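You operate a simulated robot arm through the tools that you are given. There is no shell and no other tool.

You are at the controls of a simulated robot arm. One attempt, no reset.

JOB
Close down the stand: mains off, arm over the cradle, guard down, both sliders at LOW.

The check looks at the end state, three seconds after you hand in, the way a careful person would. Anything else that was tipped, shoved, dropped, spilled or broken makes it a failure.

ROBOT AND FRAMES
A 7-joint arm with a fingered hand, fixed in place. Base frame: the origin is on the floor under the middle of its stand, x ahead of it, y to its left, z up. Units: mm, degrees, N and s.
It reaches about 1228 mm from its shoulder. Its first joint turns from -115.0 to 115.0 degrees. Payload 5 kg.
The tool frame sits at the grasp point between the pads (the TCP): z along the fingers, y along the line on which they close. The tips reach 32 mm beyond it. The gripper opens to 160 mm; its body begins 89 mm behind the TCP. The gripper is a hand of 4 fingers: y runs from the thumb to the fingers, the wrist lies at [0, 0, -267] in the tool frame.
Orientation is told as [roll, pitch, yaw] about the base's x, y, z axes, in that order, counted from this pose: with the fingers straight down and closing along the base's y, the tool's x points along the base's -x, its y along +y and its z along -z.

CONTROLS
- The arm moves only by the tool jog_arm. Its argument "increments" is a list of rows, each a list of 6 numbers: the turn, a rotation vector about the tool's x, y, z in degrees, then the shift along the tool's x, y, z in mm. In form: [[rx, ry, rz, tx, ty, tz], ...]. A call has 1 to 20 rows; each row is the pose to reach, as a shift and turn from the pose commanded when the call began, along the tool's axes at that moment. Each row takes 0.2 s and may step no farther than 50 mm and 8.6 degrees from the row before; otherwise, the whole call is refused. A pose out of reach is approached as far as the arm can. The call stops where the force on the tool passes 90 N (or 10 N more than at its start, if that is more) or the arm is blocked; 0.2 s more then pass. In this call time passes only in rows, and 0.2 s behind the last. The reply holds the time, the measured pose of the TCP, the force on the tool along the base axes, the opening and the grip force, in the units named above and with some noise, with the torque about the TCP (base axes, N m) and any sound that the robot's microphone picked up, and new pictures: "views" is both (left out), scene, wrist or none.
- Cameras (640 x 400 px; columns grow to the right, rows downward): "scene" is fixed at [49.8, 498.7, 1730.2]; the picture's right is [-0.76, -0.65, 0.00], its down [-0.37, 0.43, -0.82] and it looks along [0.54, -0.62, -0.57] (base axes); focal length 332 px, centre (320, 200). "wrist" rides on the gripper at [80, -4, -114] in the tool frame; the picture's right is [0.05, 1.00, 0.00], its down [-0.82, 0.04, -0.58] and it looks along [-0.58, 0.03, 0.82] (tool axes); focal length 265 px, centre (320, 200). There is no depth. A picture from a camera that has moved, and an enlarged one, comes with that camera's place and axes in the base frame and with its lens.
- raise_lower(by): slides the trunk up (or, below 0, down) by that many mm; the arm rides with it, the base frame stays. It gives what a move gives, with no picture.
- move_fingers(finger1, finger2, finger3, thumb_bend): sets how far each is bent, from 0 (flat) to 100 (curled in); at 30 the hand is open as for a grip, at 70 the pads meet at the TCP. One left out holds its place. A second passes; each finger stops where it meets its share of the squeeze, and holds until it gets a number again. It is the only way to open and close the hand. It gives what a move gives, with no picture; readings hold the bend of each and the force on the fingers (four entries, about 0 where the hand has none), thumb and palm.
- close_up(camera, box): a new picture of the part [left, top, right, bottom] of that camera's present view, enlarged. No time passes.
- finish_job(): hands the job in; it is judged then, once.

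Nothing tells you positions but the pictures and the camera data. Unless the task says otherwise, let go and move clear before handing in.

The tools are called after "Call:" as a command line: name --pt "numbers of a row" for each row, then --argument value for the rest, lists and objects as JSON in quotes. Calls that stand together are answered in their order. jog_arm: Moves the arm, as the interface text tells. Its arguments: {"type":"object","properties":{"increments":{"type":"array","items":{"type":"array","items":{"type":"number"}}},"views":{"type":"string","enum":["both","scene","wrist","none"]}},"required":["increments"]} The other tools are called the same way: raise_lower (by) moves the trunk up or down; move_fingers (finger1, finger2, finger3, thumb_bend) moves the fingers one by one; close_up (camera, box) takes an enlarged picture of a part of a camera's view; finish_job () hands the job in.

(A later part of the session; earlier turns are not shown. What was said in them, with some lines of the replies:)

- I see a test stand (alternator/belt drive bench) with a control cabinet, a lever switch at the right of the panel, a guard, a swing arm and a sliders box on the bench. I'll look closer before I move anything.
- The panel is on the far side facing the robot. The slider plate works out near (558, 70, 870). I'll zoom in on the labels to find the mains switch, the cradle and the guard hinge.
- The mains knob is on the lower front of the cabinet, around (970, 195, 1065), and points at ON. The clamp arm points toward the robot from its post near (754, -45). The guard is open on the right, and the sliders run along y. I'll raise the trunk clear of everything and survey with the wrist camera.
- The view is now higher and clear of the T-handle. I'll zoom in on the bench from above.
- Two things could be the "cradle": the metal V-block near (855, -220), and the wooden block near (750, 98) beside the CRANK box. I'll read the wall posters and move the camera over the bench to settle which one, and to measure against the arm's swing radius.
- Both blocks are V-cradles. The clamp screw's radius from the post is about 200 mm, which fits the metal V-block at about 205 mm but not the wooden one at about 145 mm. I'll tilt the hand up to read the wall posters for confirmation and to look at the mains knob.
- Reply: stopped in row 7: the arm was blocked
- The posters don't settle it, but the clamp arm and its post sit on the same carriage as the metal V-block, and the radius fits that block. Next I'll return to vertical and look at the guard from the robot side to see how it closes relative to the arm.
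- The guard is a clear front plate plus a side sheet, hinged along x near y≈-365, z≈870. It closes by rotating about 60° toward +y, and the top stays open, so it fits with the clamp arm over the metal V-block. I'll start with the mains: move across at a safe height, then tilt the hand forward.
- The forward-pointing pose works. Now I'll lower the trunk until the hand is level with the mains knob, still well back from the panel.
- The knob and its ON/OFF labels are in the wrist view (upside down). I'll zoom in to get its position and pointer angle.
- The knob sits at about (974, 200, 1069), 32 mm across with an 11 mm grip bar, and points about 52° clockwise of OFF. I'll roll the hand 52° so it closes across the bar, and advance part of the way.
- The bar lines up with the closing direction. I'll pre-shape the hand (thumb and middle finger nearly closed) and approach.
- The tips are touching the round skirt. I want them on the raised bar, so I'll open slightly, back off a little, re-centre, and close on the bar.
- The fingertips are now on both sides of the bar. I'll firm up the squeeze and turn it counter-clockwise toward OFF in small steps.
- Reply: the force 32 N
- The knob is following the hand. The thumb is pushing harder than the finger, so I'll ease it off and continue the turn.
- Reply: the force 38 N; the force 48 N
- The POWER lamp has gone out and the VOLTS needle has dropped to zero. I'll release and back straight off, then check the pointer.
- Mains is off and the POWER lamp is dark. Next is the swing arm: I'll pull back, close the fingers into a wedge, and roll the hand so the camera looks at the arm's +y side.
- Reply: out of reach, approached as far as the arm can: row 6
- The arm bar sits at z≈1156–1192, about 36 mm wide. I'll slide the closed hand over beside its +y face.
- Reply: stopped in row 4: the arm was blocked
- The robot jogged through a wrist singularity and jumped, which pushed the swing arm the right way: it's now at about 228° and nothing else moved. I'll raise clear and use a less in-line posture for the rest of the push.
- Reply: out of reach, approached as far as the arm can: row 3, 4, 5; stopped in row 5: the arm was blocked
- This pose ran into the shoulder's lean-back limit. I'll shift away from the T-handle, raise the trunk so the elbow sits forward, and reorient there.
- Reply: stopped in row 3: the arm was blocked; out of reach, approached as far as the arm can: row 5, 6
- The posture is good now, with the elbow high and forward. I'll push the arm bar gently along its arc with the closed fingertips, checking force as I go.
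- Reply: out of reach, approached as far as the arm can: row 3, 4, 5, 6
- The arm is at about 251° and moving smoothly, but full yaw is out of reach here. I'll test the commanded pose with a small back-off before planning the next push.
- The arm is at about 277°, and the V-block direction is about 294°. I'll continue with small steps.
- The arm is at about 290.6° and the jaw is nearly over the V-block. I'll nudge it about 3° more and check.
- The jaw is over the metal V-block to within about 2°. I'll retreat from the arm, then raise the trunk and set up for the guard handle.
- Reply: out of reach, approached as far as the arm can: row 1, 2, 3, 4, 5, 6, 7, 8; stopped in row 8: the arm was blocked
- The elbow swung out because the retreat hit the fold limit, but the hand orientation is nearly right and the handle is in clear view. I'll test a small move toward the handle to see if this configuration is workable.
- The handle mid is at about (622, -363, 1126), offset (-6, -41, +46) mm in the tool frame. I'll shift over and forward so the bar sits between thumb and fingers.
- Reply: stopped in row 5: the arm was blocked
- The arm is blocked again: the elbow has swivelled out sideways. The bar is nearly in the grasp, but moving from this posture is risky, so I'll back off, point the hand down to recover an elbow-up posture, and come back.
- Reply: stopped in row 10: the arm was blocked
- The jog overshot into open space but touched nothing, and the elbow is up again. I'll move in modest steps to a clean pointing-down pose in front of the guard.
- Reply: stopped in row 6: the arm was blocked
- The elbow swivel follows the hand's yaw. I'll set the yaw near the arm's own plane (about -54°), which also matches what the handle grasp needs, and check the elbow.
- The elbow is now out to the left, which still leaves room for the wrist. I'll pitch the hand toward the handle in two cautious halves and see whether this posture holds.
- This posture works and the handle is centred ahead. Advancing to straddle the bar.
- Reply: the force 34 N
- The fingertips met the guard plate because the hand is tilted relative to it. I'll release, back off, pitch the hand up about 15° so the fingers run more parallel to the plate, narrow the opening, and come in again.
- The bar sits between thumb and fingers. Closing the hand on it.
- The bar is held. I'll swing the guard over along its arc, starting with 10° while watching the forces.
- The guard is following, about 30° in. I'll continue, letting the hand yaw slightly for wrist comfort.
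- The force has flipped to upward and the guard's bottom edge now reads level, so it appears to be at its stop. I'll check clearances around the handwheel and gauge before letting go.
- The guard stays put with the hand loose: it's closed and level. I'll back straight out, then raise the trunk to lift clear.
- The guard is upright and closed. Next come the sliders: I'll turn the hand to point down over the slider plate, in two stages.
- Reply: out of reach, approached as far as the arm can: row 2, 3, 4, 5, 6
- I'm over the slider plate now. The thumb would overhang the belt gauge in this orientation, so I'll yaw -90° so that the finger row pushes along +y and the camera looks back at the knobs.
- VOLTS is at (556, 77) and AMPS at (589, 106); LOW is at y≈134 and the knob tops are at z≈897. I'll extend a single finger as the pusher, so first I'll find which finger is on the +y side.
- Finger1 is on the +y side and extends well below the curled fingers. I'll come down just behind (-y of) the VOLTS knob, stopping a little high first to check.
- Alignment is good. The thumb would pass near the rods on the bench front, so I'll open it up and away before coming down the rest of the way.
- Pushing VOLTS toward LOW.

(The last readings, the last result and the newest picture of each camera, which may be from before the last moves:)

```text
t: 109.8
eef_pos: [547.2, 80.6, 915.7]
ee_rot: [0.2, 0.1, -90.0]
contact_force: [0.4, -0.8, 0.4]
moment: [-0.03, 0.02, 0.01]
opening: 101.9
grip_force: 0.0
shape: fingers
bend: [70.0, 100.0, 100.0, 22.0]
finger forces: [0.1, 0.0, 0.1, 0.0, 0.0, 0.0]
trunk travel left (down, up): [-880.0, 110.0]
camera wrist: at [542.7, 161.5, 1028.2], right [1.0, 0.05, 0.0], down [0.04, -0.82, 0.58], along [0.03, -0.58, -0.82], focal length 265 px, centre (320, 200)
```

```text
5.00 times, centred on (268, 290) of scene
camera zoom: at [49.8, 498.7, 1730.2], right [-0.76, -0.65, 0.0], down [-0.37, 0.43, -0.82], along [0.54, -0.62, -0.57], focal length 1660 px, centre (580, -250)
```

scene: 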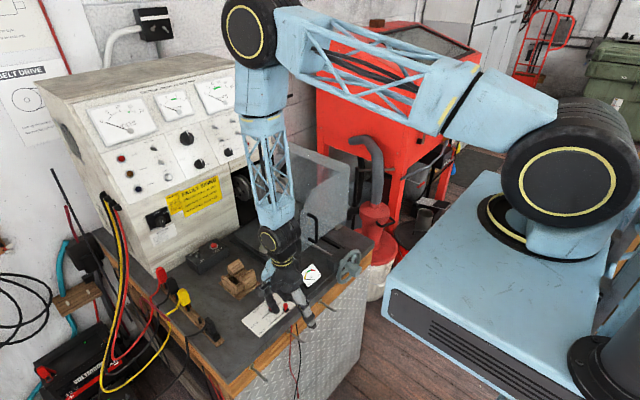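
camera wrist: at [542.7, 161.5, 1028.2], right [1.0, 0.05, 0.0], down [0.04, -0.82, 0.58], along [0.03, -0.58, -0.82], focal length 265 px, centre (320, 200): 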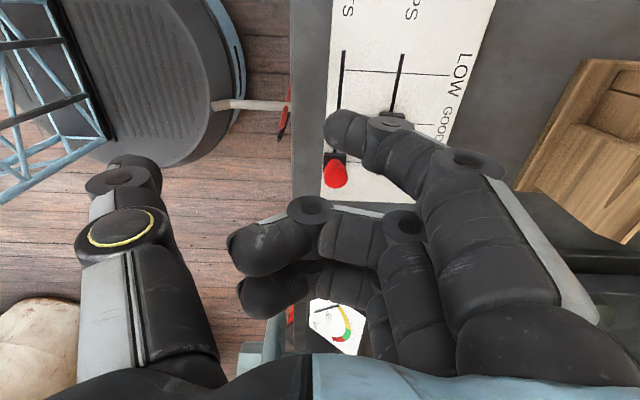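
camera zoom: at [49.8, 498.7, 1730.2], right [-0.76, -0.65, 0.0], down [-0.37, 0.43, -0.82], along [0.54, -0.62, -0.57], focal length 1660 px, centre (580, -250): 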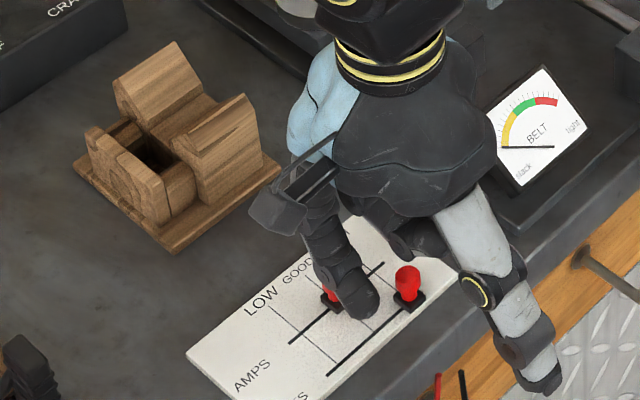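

The finger passed over the knob: triangulating again, the plate is at z≈855 and the knob top about 880, lower than I thought. Nothing moved. I'll lift, go back behind VOLTS, flatten finger3 so it clears the gauge, and come in lower.

Call:
jog_arm --pt "0 0 0 0 0 -20" --pt "0 0 0 0 0 -40" --pt "0 0 0 -30 0 -40" --pt "0 0 0 -56 1 -40" --views "none"

Call:
move_fingers --finger3 5

Call:
jog_arm --pt "0 0 0 0 0 0" --views "both"

Call:
close_up --camera "scene" --box '[220, 230, 340, 330]'

```text
t: 110.8
eef_pos: [550.4, 27.2, 953.3]
ee_rot: [0.3, 0.0, -90.0]
contact_force: [0.0, 0.3, 1.1]
moment: [0.0, 0.0, -0.02]
opening: 102.2
grip_force: 0.0
shape: fingers
bend: [70.0, 100.0, 100.0, 22.0]
finger forces: [0.0, 0.0, 0.1, 0.0, 0.0, 0.0]
trunk travel left (down, up): [-880.0, 110.0]
```

```text
t: 111.8
eef_pos: [549.7, 28.0, 953.4]
ee_rot: [0.2, 0.1, -89.9]
contact_force: [-2.2, 3.0, -0.5]
moment: [-0.24, -0.18, -0.04]
opening: 102.0
grip_force: 0.5
shape: fingers
bend: [70.0, 100.0, 62.0, 22.0]
finger forces: [0.0, 0.1, 0.5, 0.1, 0.1, 0.0]
trunk travel left (down, up): [-880.0, 110.0]
```

```text
t: 112.2
eef_pos: [550.5, 24.2, 954.0]
ee_rot: [0.3, 0.0, -89.9]
contact_force: [-1.0, 0.6, 0.4]
moment: [0.02, -0.03, 0.0]
opening: 101.9
grip_force: 0.0
shape: fingers
bend: [70.0, 100.0, 5.0, 22.0]
finger forces: [0.0, 0.0, 0.1, 0.0, 0.0, 0.0]
trunk travel left (down, up): [-880.0, 110.0]
camera wrist: at [546.6, 105.6, 1067.5], right [1.0, 0.05, 0.0], down [0.04, -0.82, 0.58], along [0.03, -0.58, -0.82], focal length 265 px, centre (320, 200)
```

scene: 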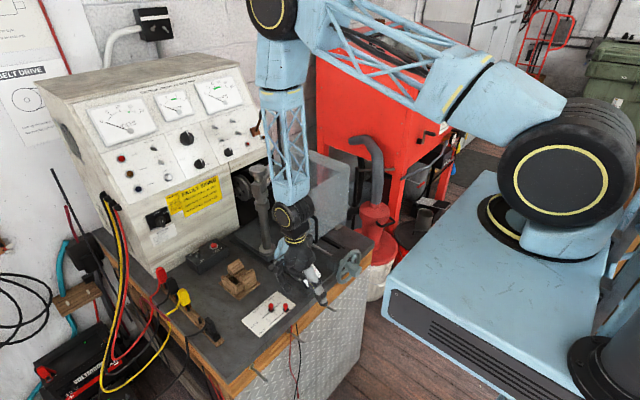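
wrist: 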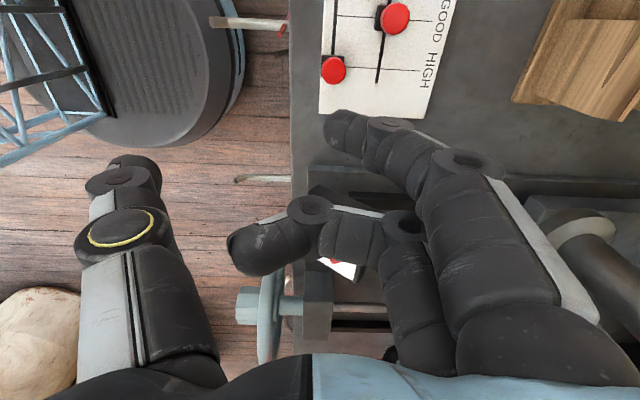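

```text
4.00 times, centred on (280, 280) of scene
camera zoom: at [49.8, 498.7, 1730.2], right [-0.76, -0.65, 0.0], down [-0.37, 0.43, -0.82], along [0.54, -0.62, -0.57], focal length 1328 px, centre (480, -120)
```

zoom: 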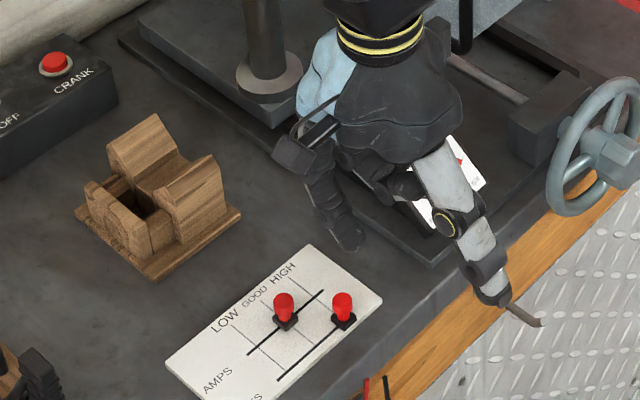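

Call:
jog_arm --pt "0 0 0 0 -1 18" --pt "0 0 0 0 -2 36" --pt "0 0 0 0 -3 48" --pt "0 0 0 0 -3 55" --views "both"

Call:
close_up --camera "wrist" --box '[260, 0, 440, 180]'

Call:
close_up --camera "scene" --box '[220, 250, 316, 330]'

```text
t: 113.2
eef_pos: [548.1, 25.7, 898.3]
ee_rot: [0.2, 0.2, -90.0]
contact_force: [-0.5, -0.3, 0.8]
moment: [0.03, -0.04, 0.0]
opening: 101.9
grip_force: 0.1
shape: fingers
bend: [70.0, 100.0, 5.0, 22.0]
finger forces: [0.0, 0.1, 0.1, 0.1, 0.0, 0.1]
trunk travel left (down, up): [-880.0, 110.0]
camera wrist: at [543.4, 106.3, 1011.8], right [1.0, 0.05, 0.0], down [0.04, -0.82, 0.58], along [0.03, -0.58, -0.82], focal length 265 px, centre (320, 200)
```

scene: 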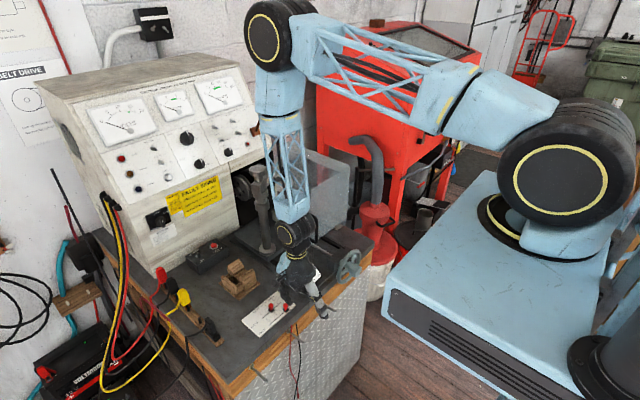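
wrist: 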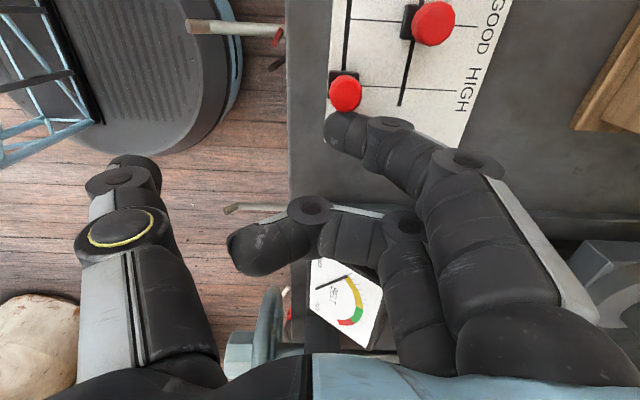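

```text
2.22 times, centred on (350, 90) of wrist
camera zoom: at [543.4, 106.3, 1011.8], right [1.0, 0.05, 0.0], down [0.04, -0.82, 0.58], along [0.03, -0.58, -0.82], focal length 590 px, centre (253, 444)
```

zoom: 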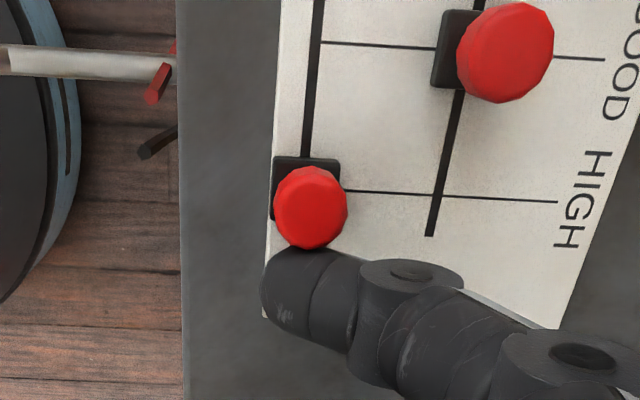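

```text
5.00 times, centred on (268, 290) of scene
camera zoom: at [49.8, 498.7, 1730.2], right [-0.76, -0.65, 0.0], down [-0.37, 0.43, -0.82], along [0.54, -0.62, -0.57], focal length 1660 px, centre (580, -250)
```

zoom: 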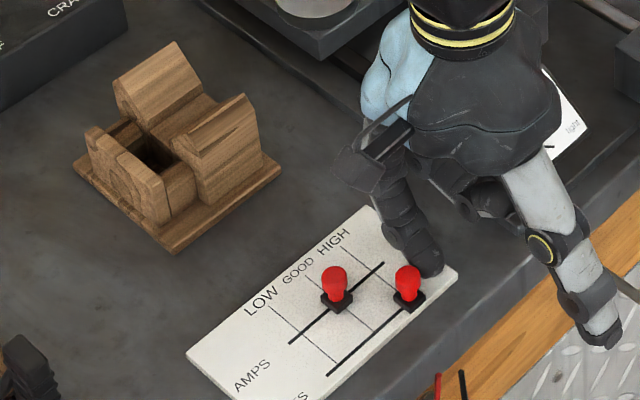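

Now the fingertip is at knob height. Pushing VOLTS again.

Call:
jog_arm --pt "0 0 0 8 0 0" --pt "0 0 0 16 0 0" --pt "0 0 0 24 0 0" --pt "0 0 0 32 0 0" --views "wrist"

Call:
close_up --camera "wrist" --box '[260, 0, 440, 180]'

Call:
close_up --camera "scene" --box '[220, 250, 316, 330]'

```text
t: 114.2
eef_pos: [546.1, 58.6, 899.8]
ee_rot: [0.1, 0.1, -90.0]
contact_force: [0.0, -1.0, 0.2]
moment: [-0.04, -0.02, 0.01]
opening: 102.3
grip_force: 0.2
shape: fingers
bend: [70.0, 100.0, 5.0, 22.0]
finger forces: [0.8, 0.1, 0.0, 0.0, 0.1, 0.0]
trunk travel left (down, up): [-880.0, 110.0]
camera wrist: at [542.5, 138.3, 1013.3], right [1.0, 0.05, 0.0], down [0.04, -0.82, 0.58], along [0.03, -0.58, -0.82], focal length 265 px, centre (320, 200)
```

wrist: 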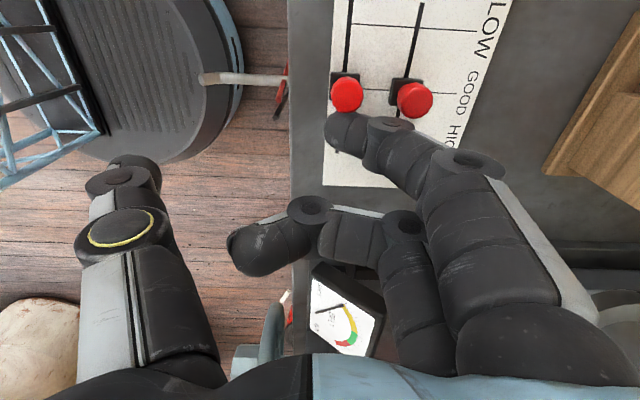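

```text
2.22 times, centred on (350, 90) of wrist
camera zoom: at [542.5, 138.3, 1013.3], right [1.0, 0.05, 0.0], down [0.04, -0.82, 0.58], along [0.03, -0.58, -0.82], focal length 590 px, centre (253, 444)
```

zoom: 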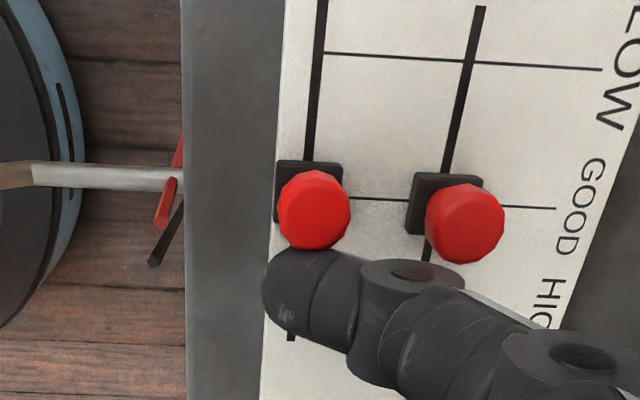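

```text
5.00 times, centred on (268, 290) of scene
camera zoom: at [49.8, 498.7, 1730.2], right [-0.76, -0.65, 0.0], down [-0.37, 0.43, -0.82], along [0.54, -0.62, -0.57], focal length 1660 px, centre (580, -250)
```

zoom: 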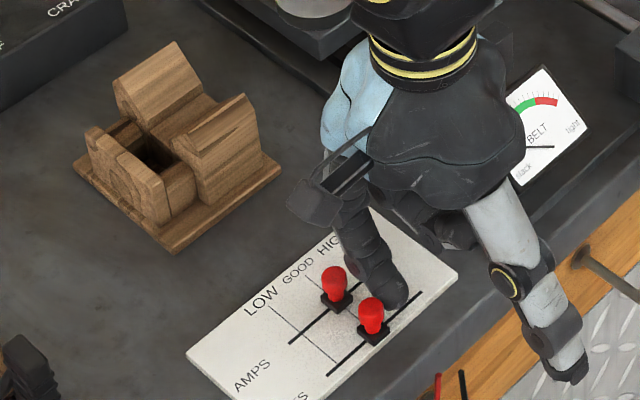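

VOLTS has moved to GOOD. Continuing to LOW.

Call:
jog_arm --pt "0 0 0 8 0.5 0" --pt "0 0 0 16 1 0" --pt "0 0 0 22 1 0" --pt "0 0 0 26 1 0" --views "wrist"

Call:
close_up --camera "wrist" --box '[260, 0, 440, 180]'

Call:
close_up --camera "scene" --box '[220, 250, 316, 330]'

```text
t: 115.2
eef_pos: [546.6, 85.0, 899.3]
ee_rot: [0.3, 0.1, -90.0]
contact_force: [-0.1, 0.0, -0.2]
moment: [-0.01, -0.02, 0.0]
opening: 102.0
grip_force: 0.0
shape: fingers
bend: [70.0, 100.0, 5.0, 22.0]
finger forces: [0.0, 0.1, 0.0, 0.0, 0.0, 0.1]
trunk travel left (down, up): [-880.0, 110.0]
camera wrist: at [542.1, 164.8, 1013.1], right [1.0, 0.05, 0.0], down [0.04, -0.82, 0.58], along [0.03, -0.58, -0.82], focal length 265 px, centre (320, 200)
```

wrist: 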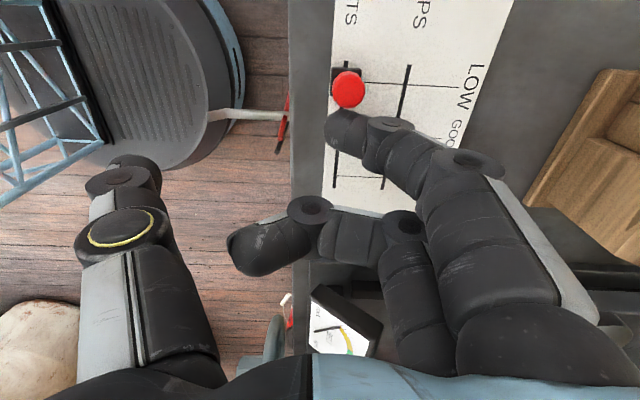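

```text
2.22 times, centred on (350, 90) of wrist
camera zoom: at [542.1, 164.8, 1013.1], right [1.0, 0.05, 0.0], down [0.04, -0.82, 0.58], along [0.03, -0.58, -0.82], focal length 590 px, centre (253, 444)
```

zoom: 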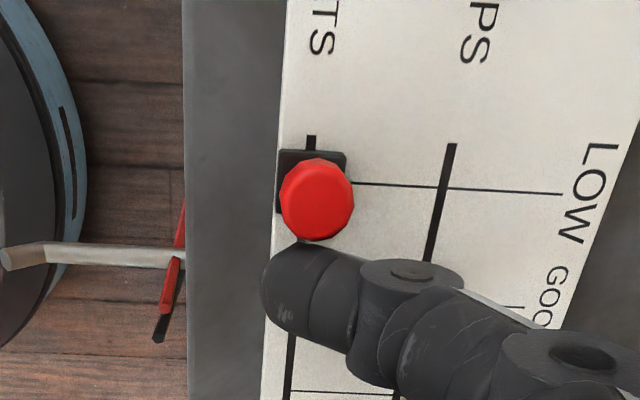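

```text
5.00 times, centred on (268, 290) of scene
camera zoom: at [49.8, 498.7, 1730.2], right [-0.76, -0.65, 0.0], down [-0.37, 0.43, -0.82], along [0.54, -0.62, -0.57], focal length 1660 px, centre (580, -250)
```

zoom: 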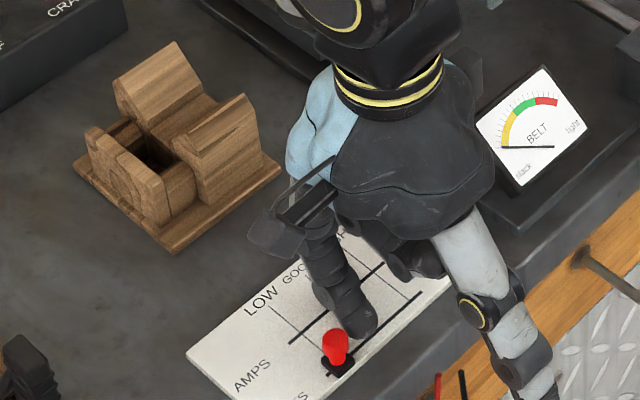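

VOLTS sits on the LOW line. I'll lift and move behind the AMPS knob.

Call:
jog_arm --pt "0 0 0 -3 0 0" --pt "0 0 0 -3 0 -22" --pt "0 0 0 -3 0 -45" --pt "0 0 0 -20 16 -45" --pt "0 0 0 -37 33 -45" --views "both"

Call:
close_up --camera "wrist" --box '[220, 0, 400, 180]'

Call:
close_up --camera "scene" --box '[220, 250, 316, 330]'

```text
t: 116.4
eef_pos: [580.4, 45.6, 945.8]
ee_rot: [0.2, 0.2, -90.0]
contact_force: [0.9, 0.3, -0.5]
moment: [-0.01, 0.0, -0.01]
opening: 102.0
grip_force: 0.1
shape: fingers
bend: [70.0, 100.0, 5.0, 22.0]
finger forces: [0.0, 0.1, 0.1, 0.0, 0.1, 0.1]
trunk travel left (down, up): [-880.0, 110.0]
camera wrist: at [575.9, 125.1, 1059.4], right [1.0, 0.05, 0.0], down [0.04, -0.82, 0.58], along [0.03, -0.58, -0.82], focal length 265 px, centre (320, 200)
```

scene: 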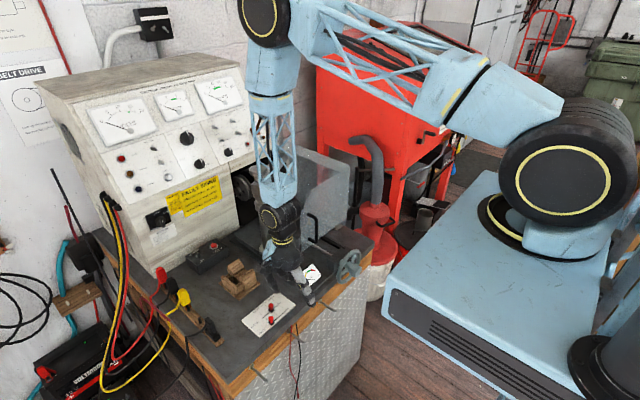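
wrist: 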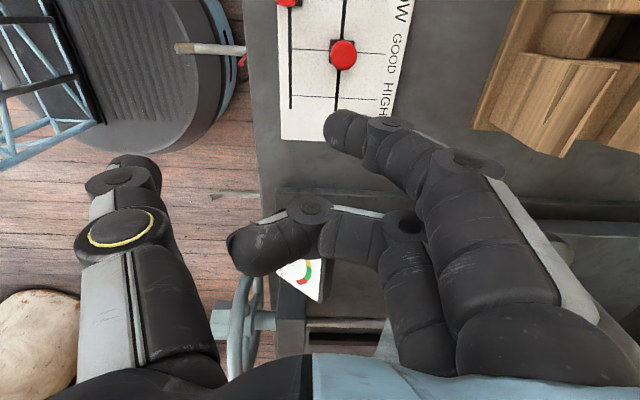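

```text
2.22 times, centred on (310, 90) of wrist
camera zoom: at [575.9, 125.1, 1059.4], right [1.0, 0.05, 0.0], down [0.04, -0.82, 0.58], along [0.03, -0.58, -0.82], focal length 590 px, centre (342, 444)
```

zoom: 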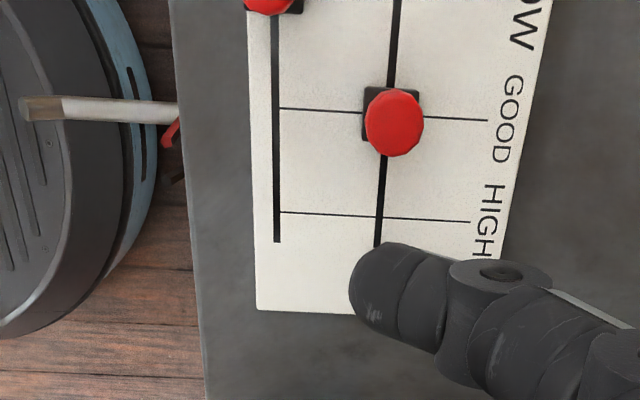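

```text
5.00 times, centred on (268, 290) of scene
camera zoom: at [49.8, 498.7, 1730.2], right [-0.76, -0.65, 0.0], down [-0.37, 0.43, -0.82], along [0.54, -0.62, -0.57], focal length 1660 px, centre (580, -250)
```

zoom: 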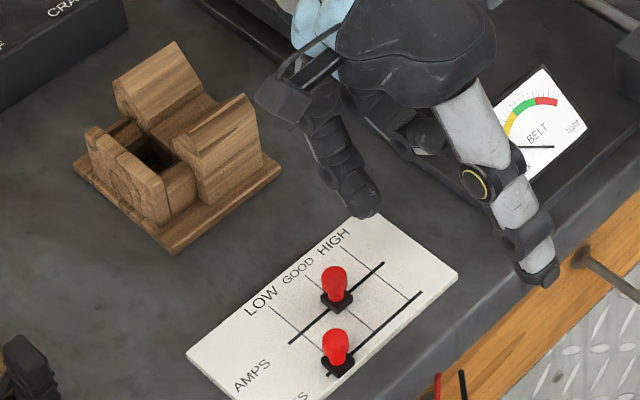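

AMPS is still on GOOD. Lowering behind it and pushing to LOW.

Call:
jog_arm --pt "0 0 0 0 0 20" --pt "0 0 0 0 0 38" --pt "0 0 0 0 0 47" --views "none"

Call:
jog_arm --pt "0 0 0 8 0 0" --pt "0 0 0 16 0 0" --pt "0 0 0 24 0 0" --pt "0 0 0 32 0 0" --pt "0 0 0 36 0 0" --views "wrist"

Call:
close_up --camera "wrist" --box '[220, 0, 400, 180]'

Call:
close_up --camera "scene" --box '[220, 250, 316, 330]'

```text
t: 117.2
eef_pos: [581.1, 46.2, 895.7]
ee_rot: [0.2, 0.1, -90.0]
contact_force: [0.0, -0.1, 1.0]
moment: [0.0, 0.01, -0.02]
opening: 102.1
grip_force: 0.1
shape: fingers
bend: [70.0, 100.0, 5.0, 22.0]
finger forces: [0.0, 0.1, 0.1, 0.0, 0.1, 0.0]
trunk travel left (down, up): [-880.0, 110.0]
```

```text
t: 118.4
eef_pos: [580.6, 83.8, 895.4]
ee_rot: [0.1, 0.2, -90.0]
contact_force: [1.0, 0.9, 0.3]
moment: [0.01, -0.02, 0.02]
opening: 102.1
grip_force: 0.2
shape: fingers
bend: [70.0, 100.0, 5.0, 22.0]
finger forces: [0.0, 0.0, 0.0, 0.1, 0.0, 0.0]
trunk travel left (down, up): [-880.0, 110.0]
camera wrist: at [576.2, 164.1, 1010.4], right [1.0, 0.05, 0.0], down [0.04, -0.82, 0.58], along [0.03, -0.58, -0.82], focal length 265 px, centre (320, 200)
```

wrist: 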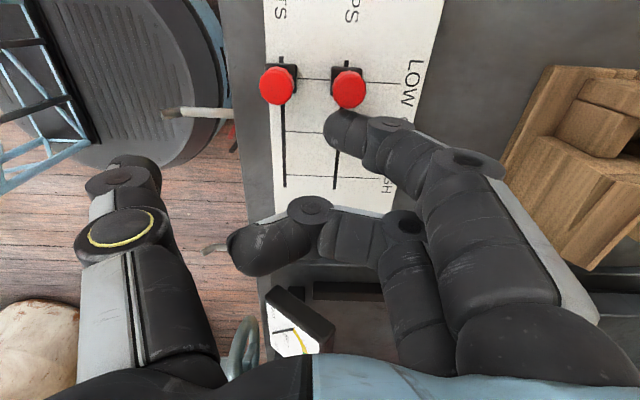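

```text
2.22 times, centred on (310, 90) of wrist
camera zoom: at [576.2, 164.1, 1010.4], right [1.0, 0.05, 0.0], down [0.04, -0.82, 0.58], along [0.03, -0.58, -0.82], focal length 590 px, centre (342, 444)
```

zoom: 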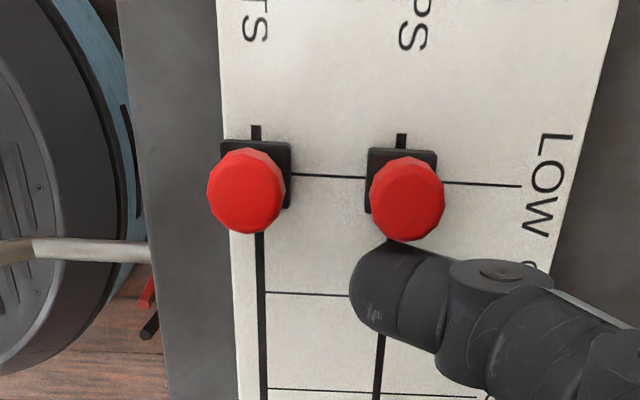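

```text
5.00 times, centred on (268, 290) of scene
camera zoom: at [49.8, 498.7, 1730.2], right [-0.76, -0.65, 0.0], down [-0.37, 0.43, -0.82], along [0.54, -0.62, -0.57], focal length 1660 px, centre (580, -250)
```

zoom: 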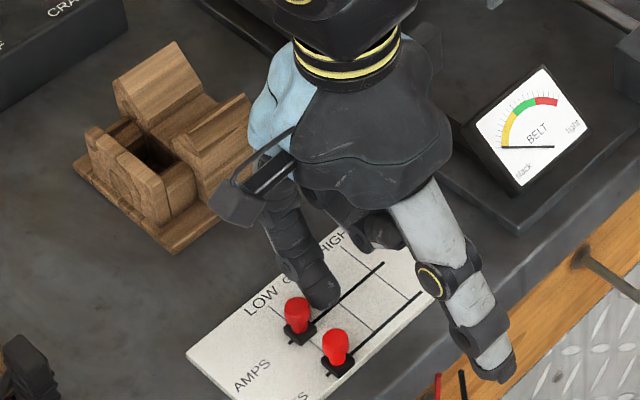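

Both sliders are on LOW. I'll lift away and move to a vantage point to verify the arm, the guard and the rest.

Call:
jog_arm --pt "0 0 0 -4 0 0" --pt "0 0 0 -4 0 -30" --pt "0 0 0 -4 0 -75" --pt "0 0 0 -4 0 -120" --pt "0 0 0 0 0 -165" --pt "0 0 0 5 0 -210" --pt "0 0 0 10 30 -250" --pt "0 0 0 16 70 -280" --pt "0 0 0 20 110 -310" --pt "0 0 0 26 150 -335" --pt "0 0 0 26 180 -355" --views "both"

Call:
move_fingers --finger1 30 --finger2 30 --finger3 30 --thumb_bend 30

```text
refused: row 7 steps farther than a row can; nothing moved
```

```text
t: 119.4
eef_pos: [579.4, 83.6, 897.6]
ee_rot: [0.2, 0.1, -90.0]
contact_force: [-0.6, -0.4, -0.9]
moment: [-0.01, -0.02, 0.0]
opening: 170.7
grip_force: 0.1
shape: fingers
bend: [30.0, 30.0, 30.0, 30.0]
finger forces: [0.0, 0.0, 0.0, 0.1, 0.1, 0.0]
trunk travel left (down, up): [-880.0, 110.0]
```

The jog was refused because one step was too long, so the fingers opened in place. I'll check that nothing was touched.

Call:
jog_arm --pt "0 0 0 0 0 0" --views "both"

Call:
close_up --camera "scene" --box '[200, 230, 320, 330]'

Call:
close_up --camera "wrist" --box '[220, 0, 400, 180]'

```text
t: 119.8
eef_pos: [580.6, 83.5, 896.1]
ee_rot: [0.2, 0.1, -90.0]
contact_force: [-0.3, 0.4, -0.2]
moment: [-0.01, -0.01, 0.01]
opening: 170.6
grip_force: 0.0
shape: fingers
bend: [30.0, 30.0, 30.0, 30.0]
finger forces: [0.1, 0.0, 0.1, 0.0, 0.0, 0.0]
trunk travel left (down, up): [-880.0, 110.0]
camera wrist: at [576.2, 163.8, 1010.4], right [1.0, 0.05, 0.0], down [0.04, -0.82, 0.58], along [0.03, -0.58, -0.82], focal length 265 px, centre (320, 200)
```

scene: 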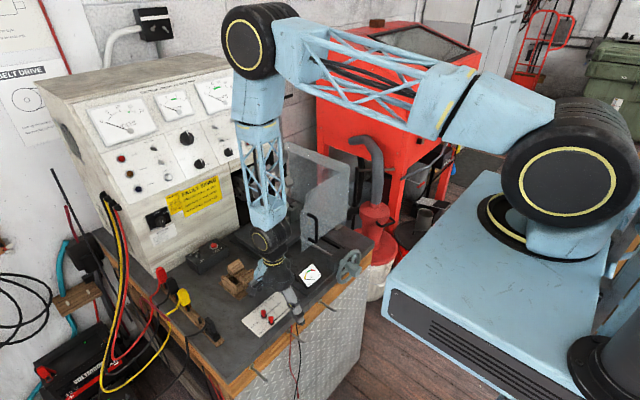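
wrist: 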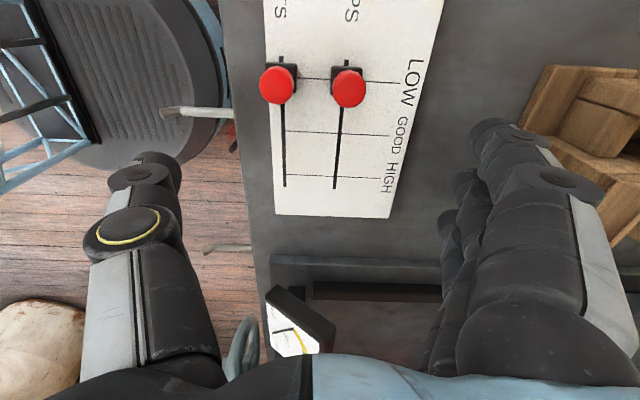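

```text
4.00 times, centred on (260, 280) of scene
camera zoom: at [49.8, 498.7, 1730.2], right [-0.76, -0.65, 0.0], down [-0.37, 0.43, -0.82], along [0.54, -0.62, -0.57], focal length 1328 px, centre (560, -120)
```

zoom: 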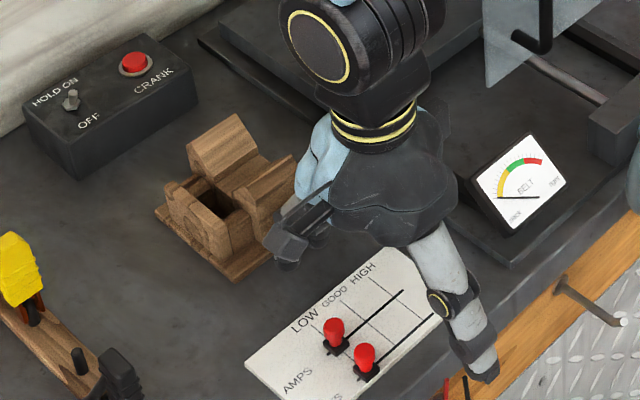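

```text
2.22 times, centred on (310, 90) of wrist
camera zoom: at [576.2, 163.8, 1010.4], right [1.0, 0.05, 0.0], down [0.04, -0.82, 0.58], along [0.03, -0.58, -0.82], focal length 590 px, centre (342, 444)
```

zoom: 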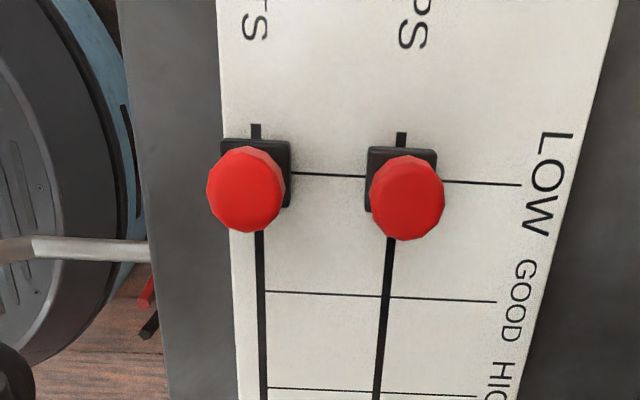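

All good. Lifting straight up, then moving to the vantage point.

Call:
jog_arm --pt "0 0 0 0 0 -40" --pt "0 0 0 0 0 -85" --pt "0 0 0 0 0 -130" --pt "0 0 0 0 0 -175" --pt "0 0 0 0 0 -215" --pt "0 0 0 4 30 -238" --pt "0 0 0 9 60 -262" --pt "0 0 0 13 90 -285" --pt "0 0 0 17 120 -308" --pt "0 0 0 22 150 -332" --pt "0 0 0 26 180 -355" --views "both"

```text
t: 122.2
eef_pos: [758.5, 110.4, 1254.3]
ee_rot: [0.2, 0.0, -90.1]
contact_force: [0.0, 0.1, -0.3]
moment: [0.0, -0.02, -0.03]
opening: 170.7
grip_force: 0.0
shape: fingers
bend: [30.0, 30.0, 30.0, 30.0]
finger forces: [0.0, 0.1, 0.0, 0.0, 0.1, 0.0]
trunk travel left (down, up): [-880.0, 110.0]
camera wrist: at [754.5, 189.9, 1368.4], right [1.0, 0.05, 0.0], down [0.04, -0.82, 0.58], along [0.03, -0.58, -0.82], focal length 265 px, centre (320, 200)
```

scene: 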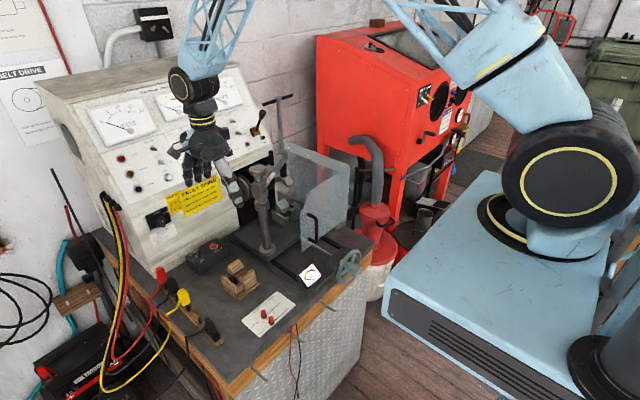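
wrist: 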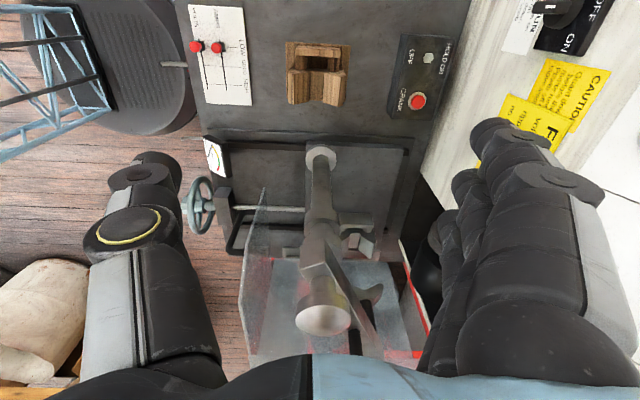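

Call:
close_up --camera "scene" --box '[230, 90, 390, 270]'

Call:
close_up --camera "scene" --box '[240, 160, 340, 240]'

Call:
close_up --camera "wrist" --box '[190, 120, 450, 360]'

```text
2.22 times, centred on (310, 180) of scene
camera zoom: at [49.8, 498.7, 1730.2], right [-0.76, -0.65, 0.0], down [-0.37, 0.43, -0.82], along [0.54, -0.62, -0.57], focal length 738 px, centre (342, 244)
```

zoom: 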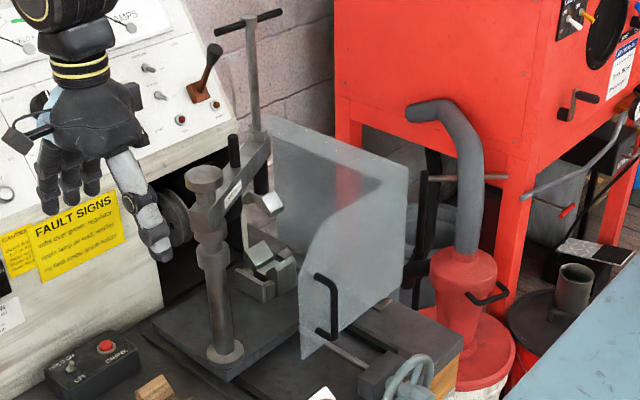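

```text
5.00 times, centred on (290, 200) of scene
camera zoom: at [49.8, 498.7, 1730.2], right [-0.76, -0.65, 0.0], down [-0.37, 0.43, -0.82], along [0.54, -0.62, -0.57], focal length 1660 px, centre (470, 200)
```

zoom: 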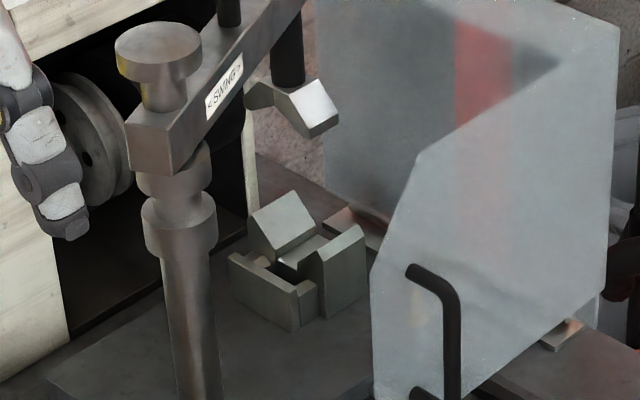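

```text
1.67 times, centred on (320, 240) of wrist
camera zoom: at [754.5, 189.9, 1368.4], right [1.0, 0.05, 0.0], down [0.04, -0.82, 0.58], along [0.03, -0.58, -0.82], focal length 442 px, centre (320, 133)
```

zoom: 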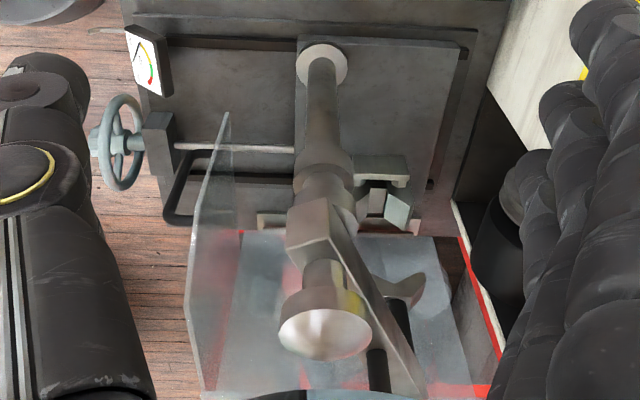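

Call:
close_up --camera "wrist" --box '[300, 200, 400, 310]'

Call:
close_up --camera "scene" --box '[270, 165, 330, 215]'

```text
3.64 times, centred on (350, 255) of wrist
camera zoom: at [754.5, 189.9, 1368.4], right [1.0, 0.05, 0.0], down [0.04, -0.82, 0.58], along [0.03, -0.58, -0.82], focal length 965 px, centre (211, 0)
```

zoom: 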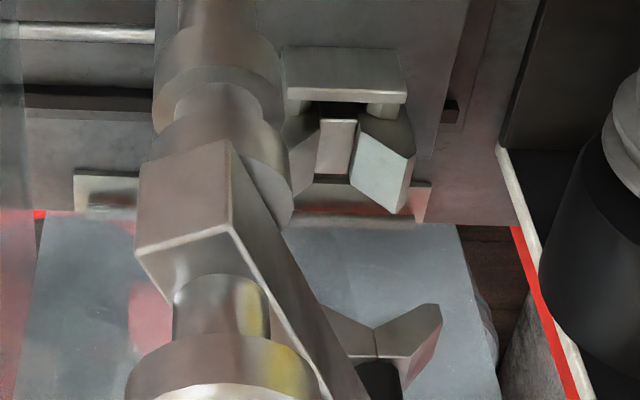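

```text
8.00 times, centred on (300, 190) of scene
camera zoom: at [49.8, 498.7, 1730.2], right [-0.76, -0.65, 0.0], down [-0.37, 0.43, -0.82], along [0.54, -0.62, -0.57], focal length 2656 px, centre (480, 280)
```

zoom: 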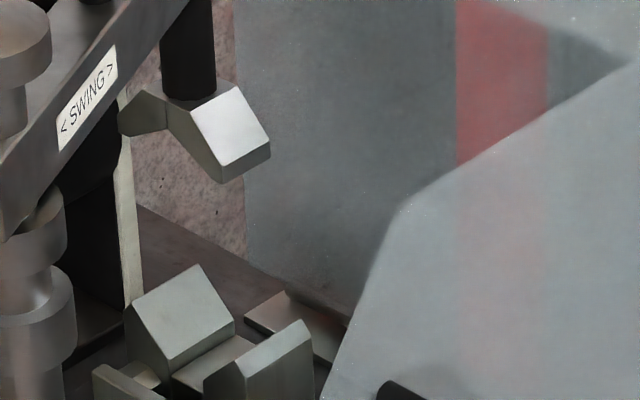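

The jaw sits over the metal V-block (about 4–6 mm off centre) and runs parallel to its groove, which confirms that block is the arm's cradle. The guard stands upright on its stop. I'll move the hand clear and do a final check of everything.

Call:
jog_arm --pt "0 0 0 0 -20 -40" --pt "0 0 0 -5 -60 -60" --pt "0 0 0 -10 -100 -75" --pt "0 0 0 -20 -140 -90" --pt "0 0 0 -30 -180 -100" --pt "0 0 0 -40 -220 -105" --pt "0 0 0 -50 -260 -110" --views "both"

Call:
close_up --camera "scene" --box '[80, 80, 280, 240]'

Call:
close_up --camera "scene" --box '[140, 180, 400, 350]'

Call:
close_up --camera "scene" --box '[240, 90, 380, 270]'

```text
t: 123.8
eef_pos: [496.1, 60.3, 1361.7]
ee_rot: [0.4, 0.1, -90.0]
contact_force: [-0.7, -0.7, 0.1]
moment: [0.0, -0.07, 0.03]
opening: 171.2
grip_force: 0.0
shape: fingers
bend: [30.0, 30.0, 30.0, 30.0]
finger forces: [0.1, 0.1, 0.1, 0.0, 0.1, 0.0]
trunk travel left (down, up): [-880.0, 110.0]
camera wrist: at [492.0, 139.4, 1475.2], right [1.0, 0.05, 0.0], down [0.04, -0.82, 0.58], along [0.03, -0.58, -0.82], focal length 265 px, centre (320, 200)
```

scene: 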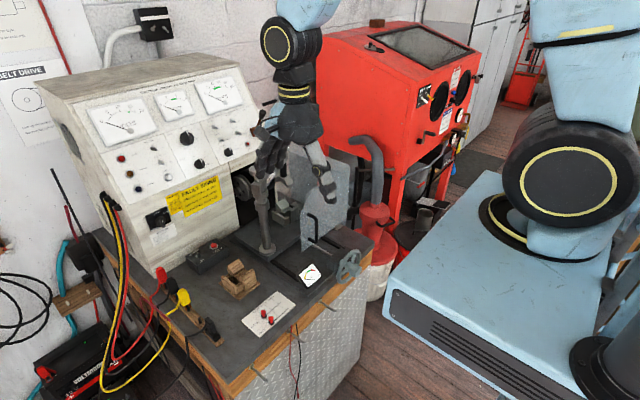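
wrist: 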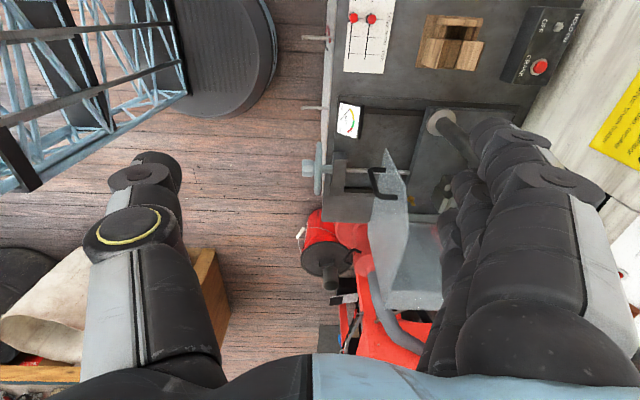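

```text
2.50 times, centred on (180, 160) of scene
camera zoom: at [49.8, 498.7, 1730.2], right [-0.76, -0.65, 0.0], down [-0.37, 0.43, -0.82], along [0.54, -0.62, -0.57], focal length 830 px, centre (670, 300)
```

zoom: 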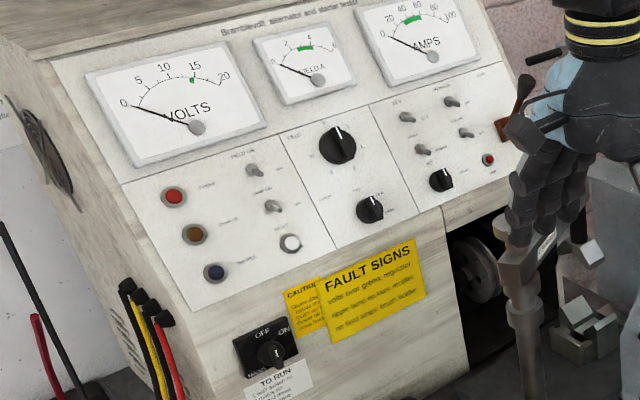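

```text
2.35 times, centred on (270, 265) of scene
camera zoom: at [49.8, 498.7, 1730.2], right [-0.76, -0.65, 0.0], down [-0.37, 0.43, -0.82], along [0.54, -0.62, -0.57], focal length 781 px, centre (438, 47)
```

zoom: 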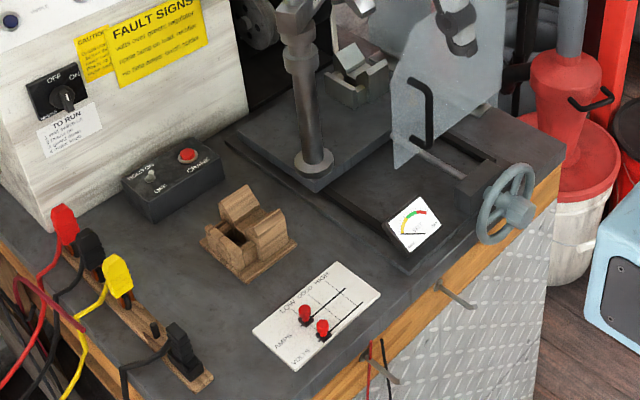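

```text
2.22 times, centred on (310, 180) of scene
camera zoom: at [49.8, 498.7, 1730.2], right [-0.76, -0.65, 0.0], down [-0.37, 0.43, -0.82], along [0.54, -0.62, -0.57], focal length 738 px, centre (342, 244)
```

zoom: 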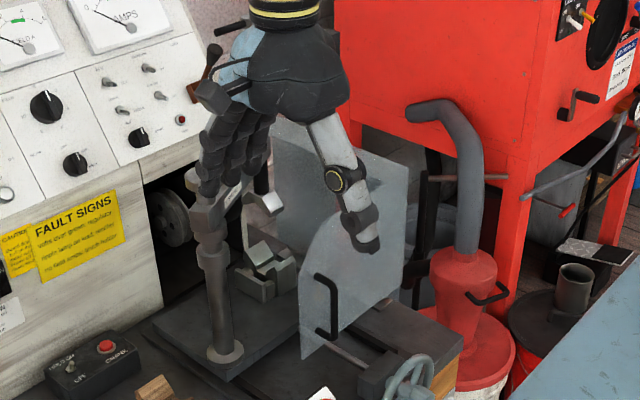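

Everything reads right:
- **Mains:** the knob points to OFF and the POWER lamp is dark.
- **Arm:** the clamp jaw is over the metal V-cradle.
- **Guard:** it stands down on its stop.
- **Sliders:** both are on the LOW line.

The bench items are where they were and the hand is clear, so I'm handing in.

Call:
finish_job

```text
The job is handed in.
```

I closed down the stand and handed the job in. I haven't seen the result of the check, so what follows is what my last pictures showed.

- **Mains:** the knob points to OFF, the POWER lamp is dark and the VOLTS meter reads zero.
- **Arm:** it is swung round so the clamp jaw sits over the metal V-block, about 4–6 mm off centre.
- **Guard:** it is down and level, and it stayed put when I let go of the handle.
- **Sliders:** VOLTS and AMPS are both on the LOW line.

**Which cradle:** there are two V-shaped blocks on the bench, one metal and one wooden. I took "the cradle" to be the metal one. It is on the same carriage as the arm, the jaw reaches it, and the jaw lines up with its groove. The jaw does not reach the wooden one.

**Unplanned moves:** the robot jumped twice at a joint limit. The first jump pushed the swing arm part of the way in the right direction. The second swung through open space and touched nothing. While I was gripping the guard handle, the fingertips pressed lightly on the guard plate; I backed off and the guard did not move.

Nothing else on the bench looked moved in the final pictures, and the hand was clear of everything when I handed in.
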